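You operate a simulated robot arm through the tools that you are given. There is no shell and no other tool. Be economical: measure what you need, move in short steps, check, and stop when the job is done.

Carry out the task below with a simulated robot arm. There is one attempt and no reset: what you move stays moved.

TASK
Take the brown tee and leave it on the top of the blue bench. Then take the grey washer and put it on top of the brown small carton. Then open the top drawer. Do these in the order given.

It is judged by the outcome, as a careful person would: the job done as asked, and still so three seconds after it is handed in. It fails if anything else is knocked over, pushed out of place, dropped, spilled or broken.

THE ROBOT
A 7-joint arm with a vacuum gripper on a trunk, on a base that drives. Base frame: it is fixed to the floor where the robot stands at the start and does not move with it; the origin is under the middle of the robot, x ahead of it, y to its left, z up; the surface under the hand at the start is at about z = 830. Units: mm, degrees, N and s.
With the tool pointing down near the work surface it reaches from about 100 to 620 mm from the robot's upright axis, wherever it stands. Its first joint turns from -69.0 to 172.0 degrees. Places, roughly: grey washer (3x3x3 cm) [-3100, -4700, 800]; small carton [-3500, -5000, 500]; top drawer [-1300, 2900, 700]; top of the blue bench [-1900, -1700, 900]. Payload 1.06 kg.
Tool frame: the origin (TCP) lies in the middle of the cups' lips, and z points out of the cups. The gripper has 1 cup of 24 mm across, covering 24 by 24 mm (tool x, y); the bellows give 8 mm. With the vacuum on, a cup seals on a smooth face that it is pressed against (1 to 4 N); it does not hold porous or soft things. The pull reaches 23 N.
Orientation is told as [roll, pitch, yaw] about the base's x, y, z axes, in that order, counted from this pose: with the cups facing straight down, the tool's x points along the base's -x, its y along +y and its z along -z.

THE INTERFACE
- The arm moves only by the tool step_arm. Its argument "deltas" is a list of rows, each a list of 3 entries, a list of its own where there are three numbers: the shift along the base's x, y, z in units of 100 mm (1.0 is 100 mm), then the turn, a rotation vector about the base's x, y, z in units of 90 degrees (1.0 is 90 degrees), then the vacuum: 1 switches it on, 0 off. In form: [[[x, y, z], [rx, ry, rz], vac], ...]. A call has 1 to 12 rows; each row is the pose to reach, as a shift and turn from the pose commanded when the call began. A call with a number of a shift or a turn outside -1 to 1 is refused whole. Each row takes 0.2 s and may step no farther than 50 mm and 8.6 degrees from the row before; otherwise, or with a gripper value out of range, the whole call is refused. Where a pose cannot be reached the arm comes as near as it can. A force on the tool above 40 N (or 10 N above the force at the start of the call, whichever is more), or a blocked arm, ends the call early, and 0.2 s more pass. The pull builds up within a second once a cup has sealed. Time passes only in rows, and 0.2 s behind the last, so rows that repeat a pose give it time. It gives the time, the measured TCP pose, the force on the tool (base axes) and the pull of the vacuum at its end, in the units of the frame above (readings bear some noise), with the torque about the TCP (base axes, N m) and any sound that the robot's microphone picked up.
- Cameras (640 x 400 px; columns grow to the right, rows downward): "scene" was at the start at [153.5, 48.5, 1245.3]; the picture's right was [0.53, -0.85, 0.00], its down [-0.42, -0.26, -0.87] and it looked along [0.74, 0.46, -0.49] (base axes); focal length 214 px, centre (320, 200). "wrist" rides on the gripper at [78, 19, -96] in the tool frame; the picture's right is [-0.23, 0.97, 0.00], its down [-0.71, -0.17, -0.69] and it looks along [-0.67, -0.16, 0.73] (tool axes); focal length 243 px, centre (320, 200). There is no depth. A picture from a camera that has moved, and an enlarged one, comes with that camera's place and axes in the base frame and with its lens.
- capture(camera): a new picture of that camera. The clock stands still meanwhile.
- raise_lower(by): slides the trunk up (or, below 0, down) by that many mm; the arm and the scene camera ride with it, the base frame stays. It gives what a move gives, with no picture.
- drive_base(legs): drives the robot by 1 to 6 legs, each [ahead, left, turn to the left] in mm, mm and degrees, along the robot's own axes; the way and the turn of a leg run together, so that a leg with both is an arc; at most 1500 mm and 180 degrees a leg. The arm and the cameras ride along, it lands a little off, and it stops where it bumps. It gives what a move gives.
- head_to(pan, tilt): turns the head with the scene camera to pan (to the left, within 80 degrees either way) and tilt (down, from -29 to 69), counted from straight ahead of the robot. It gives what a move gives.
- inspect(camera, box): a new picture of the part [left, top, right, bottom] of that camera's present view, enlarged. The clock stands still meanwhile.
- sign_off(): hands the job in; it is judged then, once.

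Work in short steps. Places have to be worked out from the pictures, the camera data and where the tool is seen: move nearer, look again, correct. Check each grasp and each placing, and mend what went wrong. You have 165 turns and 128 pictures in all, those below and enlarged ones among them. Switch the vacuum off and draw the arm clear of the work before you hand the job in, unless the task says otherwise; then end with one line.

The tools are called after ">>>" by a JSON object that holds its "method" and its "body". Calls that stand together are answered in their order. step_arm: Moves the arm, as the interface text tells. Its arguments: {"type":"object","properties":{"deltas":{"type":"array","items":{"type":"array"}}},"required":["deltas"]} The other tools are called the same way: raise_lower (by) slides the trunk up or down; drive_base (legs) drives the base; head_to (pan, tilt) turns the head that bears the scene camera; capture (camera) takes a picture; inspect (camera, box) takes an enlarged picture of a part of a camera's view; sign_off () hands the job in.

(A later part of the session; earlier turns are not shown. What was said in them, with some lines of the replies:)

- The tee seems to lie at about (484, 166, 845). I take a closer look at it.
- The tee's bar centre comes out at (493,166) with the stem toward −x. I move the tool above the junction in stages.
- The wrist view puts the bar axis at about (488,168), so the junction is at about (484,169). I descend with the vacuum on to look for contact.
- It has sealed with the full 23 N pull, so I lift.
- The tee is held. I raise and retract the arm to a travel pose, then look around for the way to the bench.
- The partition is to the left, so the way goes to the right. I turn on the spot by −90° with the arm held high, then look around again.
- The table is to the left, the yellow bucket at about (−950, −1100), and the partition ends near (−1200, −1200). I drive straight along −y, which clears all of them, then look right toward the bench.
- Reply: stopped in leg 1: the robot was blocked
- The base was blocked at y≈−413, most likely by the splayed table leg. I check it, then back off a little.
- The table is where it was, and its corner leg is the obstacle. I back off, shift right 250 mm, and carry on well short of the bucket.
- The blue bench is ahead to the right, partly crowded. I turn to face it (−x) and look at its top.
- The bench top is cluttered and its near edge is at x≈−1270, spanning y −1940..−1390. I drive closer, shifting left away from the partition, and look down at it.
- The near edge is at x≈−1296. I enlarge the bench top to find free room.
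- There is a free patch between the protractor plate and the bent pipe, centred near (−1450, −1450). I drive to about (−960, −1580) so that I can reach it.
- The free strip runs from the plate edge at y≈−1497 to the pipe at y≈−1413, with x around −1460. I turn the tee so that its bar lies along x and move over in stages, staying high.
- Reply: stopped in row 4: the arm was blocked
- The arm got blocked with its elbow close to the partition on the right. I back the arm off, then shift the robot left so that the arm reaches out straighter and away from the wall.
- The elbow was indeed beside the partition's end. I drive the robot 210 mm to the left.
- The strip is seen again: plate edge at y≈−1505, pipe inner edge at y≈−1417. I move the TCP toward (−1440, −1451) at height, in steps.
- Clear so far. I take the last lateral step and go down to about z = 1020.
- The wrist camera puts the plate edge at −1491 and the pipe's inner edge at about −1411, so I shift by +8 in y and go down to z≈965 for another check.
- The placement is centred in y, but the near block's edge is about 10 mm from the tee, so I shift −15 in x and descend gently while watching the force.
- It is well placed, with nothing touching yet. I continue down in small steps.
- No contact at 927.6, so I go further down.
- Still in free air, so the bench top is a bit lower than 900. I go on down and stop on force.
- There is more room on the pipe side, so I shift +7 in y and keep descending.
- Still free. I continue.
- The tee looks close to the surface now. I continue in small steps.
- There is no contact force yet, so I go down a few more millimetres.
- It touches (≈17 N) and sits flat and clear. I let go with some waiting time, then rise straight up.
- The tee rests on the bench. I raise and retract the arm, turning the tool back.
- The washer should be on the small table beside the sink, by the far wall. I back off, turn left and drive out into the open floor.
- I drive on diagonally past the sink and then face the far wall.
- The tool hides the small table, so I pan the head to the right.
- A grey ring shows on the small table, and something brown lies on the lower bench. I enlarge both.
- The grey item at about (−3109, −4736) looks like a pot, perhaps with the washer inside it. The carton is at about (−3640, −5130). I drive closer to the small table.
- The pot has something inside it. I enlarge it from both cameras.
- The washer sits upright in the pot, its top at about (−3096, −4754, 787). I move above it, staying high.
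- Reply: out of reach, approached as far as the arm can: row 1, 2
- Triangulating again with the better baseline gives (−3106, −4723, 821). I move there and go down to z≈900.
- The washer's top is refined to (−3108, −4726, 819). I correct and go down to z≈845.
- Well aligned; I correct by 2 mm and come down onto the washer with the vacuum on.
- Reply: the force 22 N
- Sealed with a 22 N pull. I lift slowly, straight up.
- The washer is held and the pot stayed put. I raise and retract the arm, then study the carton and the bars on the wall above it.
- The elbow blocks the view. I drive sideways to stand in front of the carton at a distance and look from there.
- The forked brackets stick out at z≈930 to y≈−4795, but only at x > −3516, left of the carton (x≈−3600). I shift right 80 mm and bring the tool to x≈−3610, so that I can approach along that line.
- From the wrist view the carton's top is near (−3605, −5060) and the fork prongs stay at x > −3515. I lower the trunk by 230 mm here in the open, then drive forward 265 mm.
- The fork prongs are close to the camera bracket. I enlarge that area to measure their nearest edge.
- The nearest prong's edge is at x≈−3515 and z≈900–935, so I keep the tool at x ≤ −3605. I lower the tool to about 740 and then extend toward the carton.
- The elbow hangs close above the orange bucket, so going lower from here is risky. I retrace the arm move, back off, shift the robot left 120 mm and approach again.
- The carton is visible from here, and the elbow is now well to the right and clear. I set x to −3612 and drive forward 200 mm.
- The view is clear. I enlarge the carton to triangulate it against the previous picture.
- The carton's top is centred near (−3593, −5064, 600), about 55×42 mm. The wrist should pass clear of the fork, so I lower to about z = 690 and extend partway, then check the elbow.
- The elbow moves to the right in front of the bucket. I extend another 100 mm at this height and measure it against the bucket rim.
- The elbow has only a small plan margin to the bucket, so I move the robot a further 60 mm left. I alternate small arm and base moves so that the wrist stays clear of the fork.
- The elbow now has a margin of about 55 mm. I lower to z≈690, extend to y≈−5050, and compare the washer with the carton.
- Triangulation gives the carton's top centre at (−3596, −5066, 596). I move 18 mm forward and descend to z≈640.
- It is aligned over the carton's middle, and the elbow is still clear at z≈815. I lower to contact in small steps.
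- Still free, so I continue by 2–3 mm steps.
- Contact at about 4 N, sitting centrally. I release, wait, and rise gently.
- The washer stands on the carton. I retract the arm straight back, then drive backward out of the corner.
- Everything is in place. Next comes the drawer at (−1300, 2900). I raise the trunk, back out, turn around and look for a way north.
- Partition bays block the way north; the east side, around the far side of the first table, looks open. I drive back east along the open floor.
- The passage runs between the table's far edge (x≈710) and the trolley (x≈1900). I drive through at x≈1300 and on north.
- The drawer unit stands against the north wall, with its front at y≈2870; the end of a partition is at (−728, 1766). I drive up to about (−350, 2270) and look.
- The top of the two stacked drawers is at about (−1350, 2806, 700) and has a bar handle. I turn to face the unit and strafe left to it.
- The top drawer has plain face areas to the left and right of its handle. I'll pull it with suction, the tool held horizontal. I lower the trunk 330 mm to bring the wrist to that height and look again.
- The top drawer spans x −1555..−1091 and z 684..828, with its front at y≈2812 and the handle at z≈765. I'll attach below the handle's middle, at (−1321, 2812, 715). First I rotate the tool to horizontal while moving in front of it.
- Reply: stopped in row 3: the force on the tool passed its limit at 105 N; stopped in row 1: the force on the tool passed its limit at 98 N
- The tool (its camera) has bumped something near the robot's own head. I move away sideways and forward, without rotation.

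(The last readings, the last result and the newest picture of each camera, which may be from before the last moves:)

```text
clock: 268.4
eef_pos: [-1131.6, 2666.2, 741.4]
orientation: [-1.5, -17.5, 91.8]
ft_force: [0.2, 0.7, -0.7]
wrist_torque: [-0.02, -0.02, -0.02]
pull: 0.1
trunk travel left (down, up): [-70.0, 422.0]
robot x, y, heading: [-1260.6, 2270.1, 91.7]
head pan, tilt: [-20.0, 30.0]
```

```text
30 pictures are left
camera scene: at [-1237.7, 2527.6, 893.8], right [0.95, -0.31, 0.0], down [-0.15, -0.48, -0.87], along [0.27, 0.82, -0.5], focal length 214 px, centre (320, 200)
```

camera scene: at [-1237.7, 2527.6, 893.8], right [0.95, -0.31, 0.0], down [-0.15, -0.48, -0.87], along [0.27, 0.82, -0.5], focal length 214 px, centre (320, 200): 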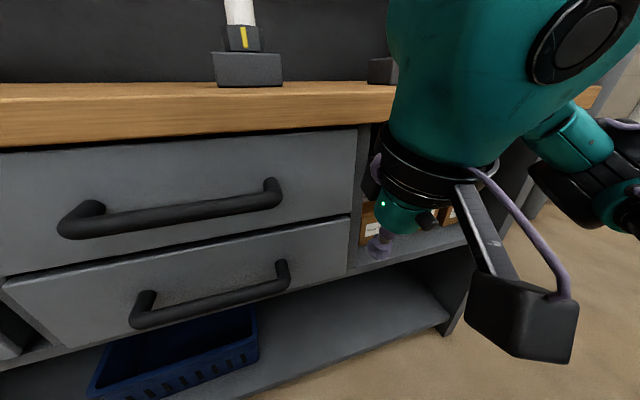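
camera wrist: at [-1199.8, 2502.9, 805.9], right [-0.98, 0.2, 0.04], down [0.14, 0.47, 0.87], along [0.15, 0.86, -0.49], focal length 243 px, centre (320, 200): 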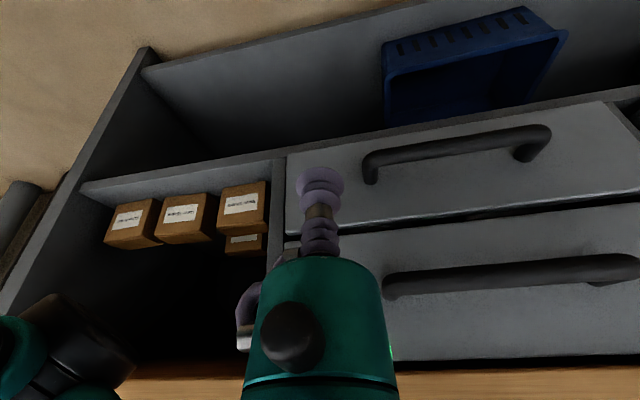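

It is clear now. I back the robot off 150 mm so that the wrist stays well ahead of the body, then finish the rotation while extending forward.

>>> {"method": "drive_base", "body": {"legs": [[-150, 0, 0]]}}

>>> {"method": "step_arm", "body": {"deltas": [[[0, 0.25, 0], [0.0, 0, 0], 0], [[0, 0.5, 0], [0.085, 0, 0], 0], [[0, 0.7, 0], [0.17, 0, 0], 0], [[0, 0.9, 0], [0.255, 0, 0], 0], [[0, 0.95, 0], [0.34, 0, 0], 0], [[0, 1.0, 0], [0.42, 0, 0], 0], [[0, 1.0, 0], [0.5, 0, 0], 0]]}}

>>> {"method": "step_arm", "body": {"deltas": [[[0, 0.2, 0], [0.08, 0, 0], 0], [[0, 0.4, 0], [0.16, 0, 0], 0], [[0, 0.6, -0.1], [0.24, 0, 0], 0], [[0, 0.7, -0.2], [0.306, 0, 0], 0]]}}

>>> {"method": "head_to", "body": {"pan": 0, "tilt": 30}}

>>> {"method": "capture", "body": {"camera": "scene"}}

```text
clock: 269.8
eef_pos: [-1126.5, 2518.8, 741.6]
orientation: [-1.5, -17.5, 91.8]
ft_force: [0.4, -0.5, 0.2]
wrist_torque: [-0.04, -0.02, -0.01]
pull: 0.1
trunk travel left (down, up): [-70.0, 422.0]
robot x, y, heading: [-1257.2, 2119.8, 91.6]
head pan, tilt: [-20.0, 30.0]
```

```text
clock: 271.4
eef_pos: [-1125.2, 2618.1, 741.2]
orientation: [-4.2, -62.6, 93.7]
ft_force: [-0.7, 0.6, 0.3]
wrist_torque: [0.01, -0.03, 0.0]
pull: 0.1
trunk travel left (down, up): [-70.0, 422.0]
robot x, y, heading: [-1256.8, 2123.1, 91.8]
head pan, tilt: [-20.0, 30.0]
```

```text
clock: 272.4
eef_pos: [-1133.9, 2670.8, 734.1]
orientation: [-11.9, -82.0, 102.0]
ft_force: [-0.2, -0.7, 0.3]
wrist_torque: [-0.02, 0.0, -0.03]
pull: 0.1
out of reach, approached as far as the arm can: row 3, 4
trunk travel left (down, up): [-70.0, 422.0]
robot x, y, heading: [-1256.2, 2120.4, 91.9]
head pan, tilt: [-20.0, 30.0]
```

```text
clock: 273.2
eef_pos: [-1132.9, 2669.4, 734.2]
orientation: [-11.8, -81.9, 101.9]
ft_force: [-0.2, -0.2, 0.6]
wrist_torque: [0.01, 0.01, -0.01]
pull: 0.0
trunk travel left (down, up): [-70.0, 422.0]
robot x, y, heading: [-1260.0, 2117.8, 91.7]
head pan, tilt: [0.0, 30.0]
```

```text
29 pictures are left
camera scene: at [-1263.2, 2382.9, 893.8], right [1.0, 0.03, 0.0], down [0.02, -0.5, -0.87], along [-0.03, 0.87, -0.5], focal length 214 px, centre (320, 200)
```

scene: 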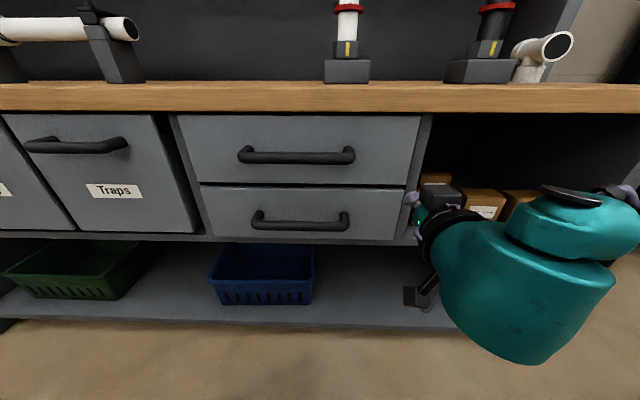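

The tool is 82° around, limited by reach because the wrist is low. I lower the trunk 65 mm more, bring the tool back up and finish the rotation.

>>> {"method": "raise_lower", "body": {"by": -65}}

>>> {"method": "step_arm", "body": {"deltas": [[[-0.1, 0, 0.2], [0.03, 0, 0], 0], [[-0.2, 0, 0.4], [0.06, 0, 0], 0], [[-0.3, 0, 0.5], [0.09, 0, 0], 0], [[-0.3, 0, 0.5], [0.09, 0, 0], 0]]}}

```text
clock: 274.3
eef_pos: [-1134.7, 2671.1, 668.6]
orientation: [-11.7, -82.0, 101.8]
ft_force: [0.6, 0.5, 0.2]
wrist_torque: [-0.01, 0.0, 0.0]
pull: 0.0
trunk travel left (down, up): [-5.0, 487.0]
robot x, y, heading: [-1262.0, 2119.9, 91.7]
head pan, tilt: [0.0, 30.0]
```

```text
clock: 275.3
eef_pos: [-1163.6, 2671.7, 719.9]
orientation: [-98.2, -88.3, -171.7]
ft_force: [0.3, -0.6, -0.5]
wrist_torque: [-0.03, 0.02, 0.03]
pull: 0.1
trunk travel left (down, up): [-5.0, 487.0]
robot x, y, heading: [-1252.1, 2119.7, 91.7]
head pan, tilt: [0.0, 30.0]
```

The tool now points straight at the drawer. I slide over to x≈−1322 at z≈715.

>>> {"method": "step_arm", "body": {"deltas": [[[-0.4, 0, 0], [0, 0, 0], 0], [[-0.8, 0, 0], [0, 0, 0], 0], [[-1.0, 0, 0], [0, 0, 0], 0]]}}

>>> {"method": "step_arm", "body": {"deltas": [[[-0.4, 0, -0.05], [0, 0, 0], 0], [[-0.58, 0.2, -0.05], [0, 0, 0], 0], [[-0.58, 0.4, -0.05], [0, 0, 0], 0]]}}

>>> {"method": "capture", "body": {"camera": "scene"}}

>>> {"method": "capture", "body": {"camera": "wrist"}}

```text
clock: 276.1
eef_pos: [-1264.5, 2670.7, 719.4]
orientation: [-96.8, -88.3, -173.4]
ft_force: [-0.8, 0.5, 0.7]
wrist_torque: [-0.01, -0.03, 0.0]
pull: 0.0
trunk travel left (down, up): [-5.0, 487.0]
robot x, y, heading: [-1255.1, 2119.3, 91.8]
head pan, tilt: [0.0, 30.0]
```

```text
clock: 276.9
eef_pos: [-1325.8, 2710.1, 713.5]
orientation: [-97.5, -88.4, -172.5]
ft_force: [0.3, -0.3, 0.2]
wrist_torque: [-0.01, 0.01, 0.0]
pull: 0.1
trunk travel left (down, up): [-5.0, 487.0]
robot x, y, heading: [-1258.0, 2117.6, 91.6]
head pan, tilt: [0.0, 30.0]
```

```text
28 pictures are left
camera scene: at [-1263.8, 2397.6, 839.1], right [1.0, 0.03, 0.0], down [0.02, -0.5, -0.87], along [-0.03, 0.87, -0.5], focal length 214 px, centre (320, 200)
```

scene: 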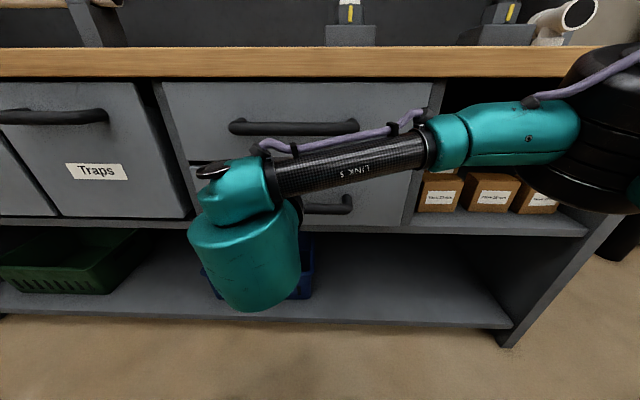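

```text
27 pictures are left
camera wrist: at [-1341.8, 2614.5, 634.1], right [-0.98, 0.0, 0.21], down [0.15, -0.69, 0.71], along [0.14, 0.73, 0.67], focal length 243 px, centre (320, 200)
```

wrist: 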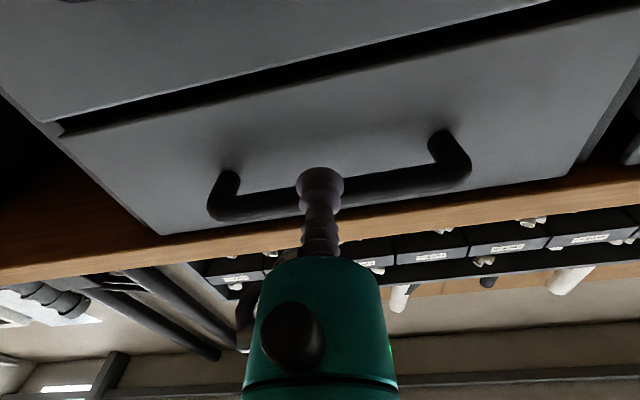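

The target spot is about 30 mm above the drawer's lower edge and well under the handle. I advance with the vacuum on.

>>> {"method": "step_arm", "body": {"deltas": [[[0.02, 0.3, 0], [0, 0, 0], 1], [[0.02, 0.6, 0], [0, 0, 0], 1], [[0.02, 0.8, 0], [0, 0, 0], 1], [[0.02, 0.9, 0], [0, 0, 0], 1], [[0.02, 0.95, 0], [0, 0, 0], 1], [[0.02, 0.98, 0], [0, 0, 0], 1]]}}

```text
clock: 278.3
eef_pos: [-1319.3, 2808.5, 712.5]
orientation: [-92.3, -88.3, -177.6]
ft_force: [6.5, -17.1, -6.6]
wrist_torque: [0.0, 0.15, 0.02]
pull: 22.6
trunk travel left (down, up): [-5.0, 487.0]
robot x, y, heading: [-1254.4, 2119.2, 91.8]
head pan, tilt: [0.0, 30.0]
```

Sealed on the drawer front with a 22.6 N pull. I pull gently along −y with the arm.

>>> {"method": "step_arm", "body": {"deltas": [[[0, -0.05, 0], [0, 0, 0], 1], [[0, -0.1, 0], [0, 0, 0], 1], [[0, -0.18, 0], [0, 0, 0], 1], [[0, -0.26, 0], [0, 0, 0], 1], [[0, -0.35, 0], [0, 0, 0], 1], [[0, -0.45, 0], [0, 0, 0], 1], [[0, -0.55, 0], [0, 0, 0], 1]]}}

>>> {"method": "capture", "body": {"camera": "wrist"}}

```text
clock: 279.9
eef_pos: [-1320.0, 2755.3, 713.8]
orientation: [-95.2, -88.4, -174.8]
ft_force: [4.4, 1.9, -5.5]
wrist_torque: [0.02, 0.01, -0.03]
pull: 23.1
trunk travel left (down, up): [-5.0, 487.0]
robot x, y, heading: [-1255.8, 2120.7, 91.9]
head pan, tilt: [0.0, 30.0]
```

```text
26 pictures are left
camera wrist: at [-1335.8, 2659.8, 633.3], right [-0.98, 0.0, 0.21], down [0.15, -0.69, 0.71], along [0.14, 0.73, 0.67], focal length 243 px, centre (320, 200)
```

wrist: 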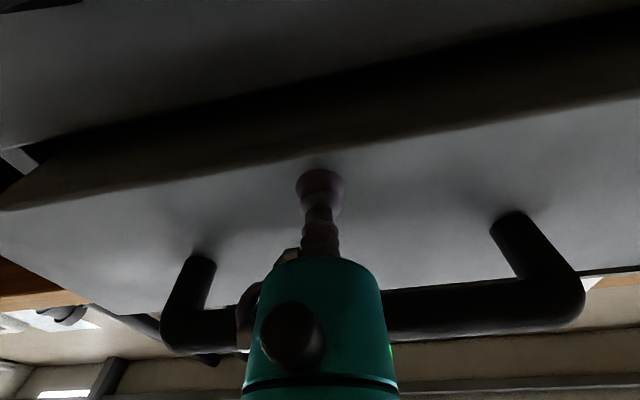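

The drawer is coming open (about 53 mm). I pull further with the arm, then with the base.

>>> {"method": "step_arm", "body": {"deltas": [[[0, -0.1, 0], [0, 0, 0], 1], [[0, -0.22, 0], [0, 0, 0], 1], [[0, -0.34, 0], [0, 0, 0], 1], [[0, -0.46, 0], [0, 0, 0], 1], [[0, -0.58, 0], [0, 0, 0], 1], [[0, -0.7, 0], [0, 0, 0], 1], [[0, -0.8, 0], [0, 0, 0], 1]]}}

>>> {"method": "drive_base", "body": {"legs": [[-120, 0, 0]]}}

>>> {"method": "capture", "body": {"camera": "scene"}}

```text
clock: 281.5
eef_pos: [-1318.6, 2672.8, 713.0]
orientation: [-95.4, -88.3, -174.5]
ft_force: [-2.7, 1.4, -5.9]
wrist_torque: [0.01, 0.09, -0.02]
pull: 22.7
trunk travel left (down, up): [-5.0, 487.0]
robot x, y, heading: [-1260.0, 2120.0, 91.7]
head pan, tilt: [0.0, 30.0]
```

```text
clock: 282.7
eef_pos: [-1313.1, 2554.1, 714.8]
orientation: [-101.4, -88.3, -169.0]
ft_force: [-8.9, -2.3, 5.9]
wrist_torque: [-0.07, 0.09, 0.0]
pull: 23.2
trunk travel left (down, up): [-5.0, 487.0]
robot x, y, heading: [-1254.0, 1999.2, 91.4]
head pan, tilt: [0.0, 30.0]
```

```text
25 pictures are left
camera scene: at [-1259.1, 2277.4, 839.2], right [1.0, 0.03, 0.0], down [0.01, -0.5, -0.87], along [-0.02, 0.87, -0.5], focal length 214 px, centre (320, 200)
```

scene: 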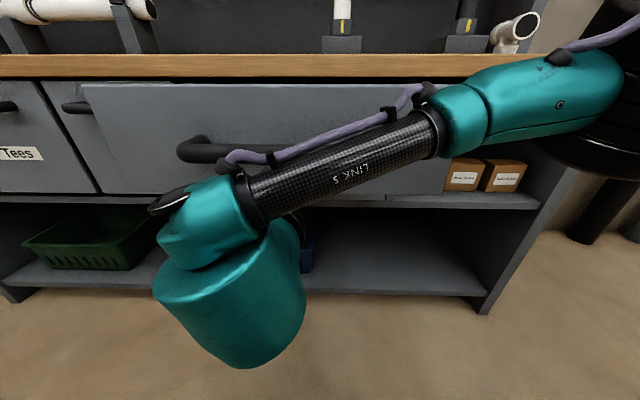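

The drawer is open about 255 mm. I pull a little more by arm, in case it travels further.

>>> {"method": "step_arm", "body": {"deltas": [[[0, -0.1, 0], [0, 0, 0], 1], [[0, -0.2, 0], [0, 0, 0], 1], [[0, -0.3, 0], [0, 0, 0], 1], [[0, -0.4, 0], [0, 0, 0], 1], [[0, -0.5, 0], [0, 0, 0], 1], [[0, -0.5, 0], [0, 0, 0], 1]]}}

```text
clock: 284.1
eef_pos: [-1313.1, 2504.3, 714.1]
orientation: [-100.4, -88.4, -169.8]
ft_force: [-5.5, 0.6, 2.4]
wrist_torque: [-0.04, 0.18, -0.04]
pull: 23.2
trunk travel left (down, up): [-5.0, 487.0]
robot x, y, heading: [-1254.7, 1999.8, 91.6]
head pan, tilt: [0.0, 30.0]
```

The drawer is open about 305 mm, which is enough. I switch the vacuum off, wait, and draw straight back.

>>> {"method": "step_arm", "body": {"deltas": [[[0, 0, 0], [0, 0, 0], 0], [[0, 0, 0], [0, 0, 0], 0], [[0, 0, 0], [0, 0, 0], 0], [[0, 0, 0], [0, 0, 0], 0], [[0, 0, 0], [0, 0, 0], 0], [[0, -0.05, 0], [0, 0, 0], 0], [[0, -0.15, 0], [0, 0, 0], 0], [[0, -0.3, 0], [0, 0, 0], 0]]}}

>>> {"method": "drive_base", "body": {"legs": [[-200, 0, 0]]}}

>>> {"method": "head_to", "body": {"pan": 25, "tilt": 25}}

>>> {"method": "capture", "body": {"camera": "scene"}}

>>> {"method": "capture", "body": {"camera": "wrist"}}

```text
clock: 285.9
eef_pos: [-1313.6, 2495.6, 714.6]
orientation: [-97.2, -88.4, -173.0]
ft_force: [0.5, 0.0, 0.1]
wrist_torque: [0.0, -0.01, 0.01]
pull: 0.1
out of reach, approached as far as the arm can: row 7, 8
trunk travel left (down, up): [-5.0, 487.0]
robot x, y, heading: [-1253.8, 1993.9, 91.2]
head pan, tilt: [0.0, 30.0]
```

```text
clock: 287.5
eef_pos: [-1309.1, 2300.4, 714.8]
orientation: [-96.7, -88.4, -173.4]
ft_force: [0.1, 1.1, 0.0]
wrist_torque: [-0.02, 0.02, 0.0]
pull: 0.0
trunk travel left (down, up): [-5.0, 487.0]
robot x, y, heading: [-1249.5, 1806.2, 91.3]
head pan, tilt: [0.0, 30.0]
```

```text
clock: 288.4
eef_pos: [-1308.2, 2300.3, 715.6]
orientation: [-97.0, -88.4, -173.2]
ft_force: [1.3, 0.3, 0.1]
wrist_torque: [0.01, 0.02, -0.01]
pull: 0.0
trunk travel left (down, up): [-5.0, 487.0]
robot x, y, heading: [-1249.4, 1802.5, 91.6]
head pan, tilt: [25.0, 25.0]
```

```text
24 pictures are left
camera scene: at [-1292.3, 2073.2, 847.1], right [0.9, 0.44, 0.0], down [0.19, -0.38, -0.91], along [-0.4, 0.81, -0.42], focal length 214 px, centre (320, 200)
```

scene: 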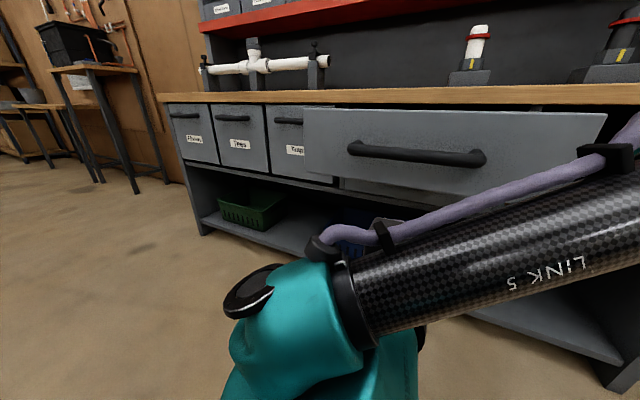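

```text
23 pictures are left
camera wrist: at [-1325.7, 2204.1, 635.8], right [-0.98, 0.0, 0.21], down [0.15, -0.69, 0.71], along [0.15, 0.73, 0.67], focal length 243 px, centre (320, 200)
```

wrist: 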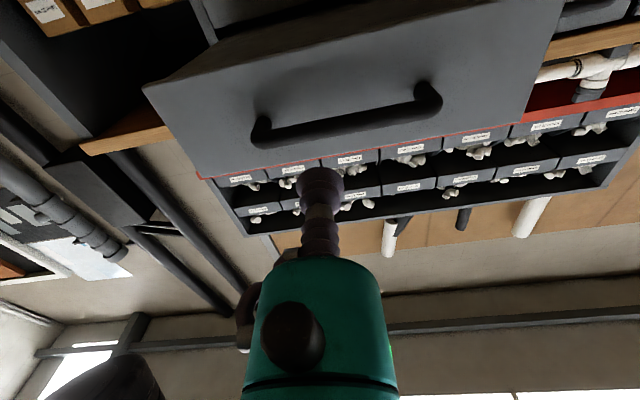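

The top drawer stands open on its own, the vacuum is off and the arm is clear, so I hand the job in.

>>> {"method": "sign_off", "body": {}}

```text
The job is handed in.
```

The brown tee is on the blue bench, the grey washer is on the brown small carton, and the top drawer is open about 30 cm, done in that order. Along the way the base bumped the first table, the elbow touched the partition by the bench, and the tool hit the robot's own head by the drawers. I saw nothing knocked over or moved.
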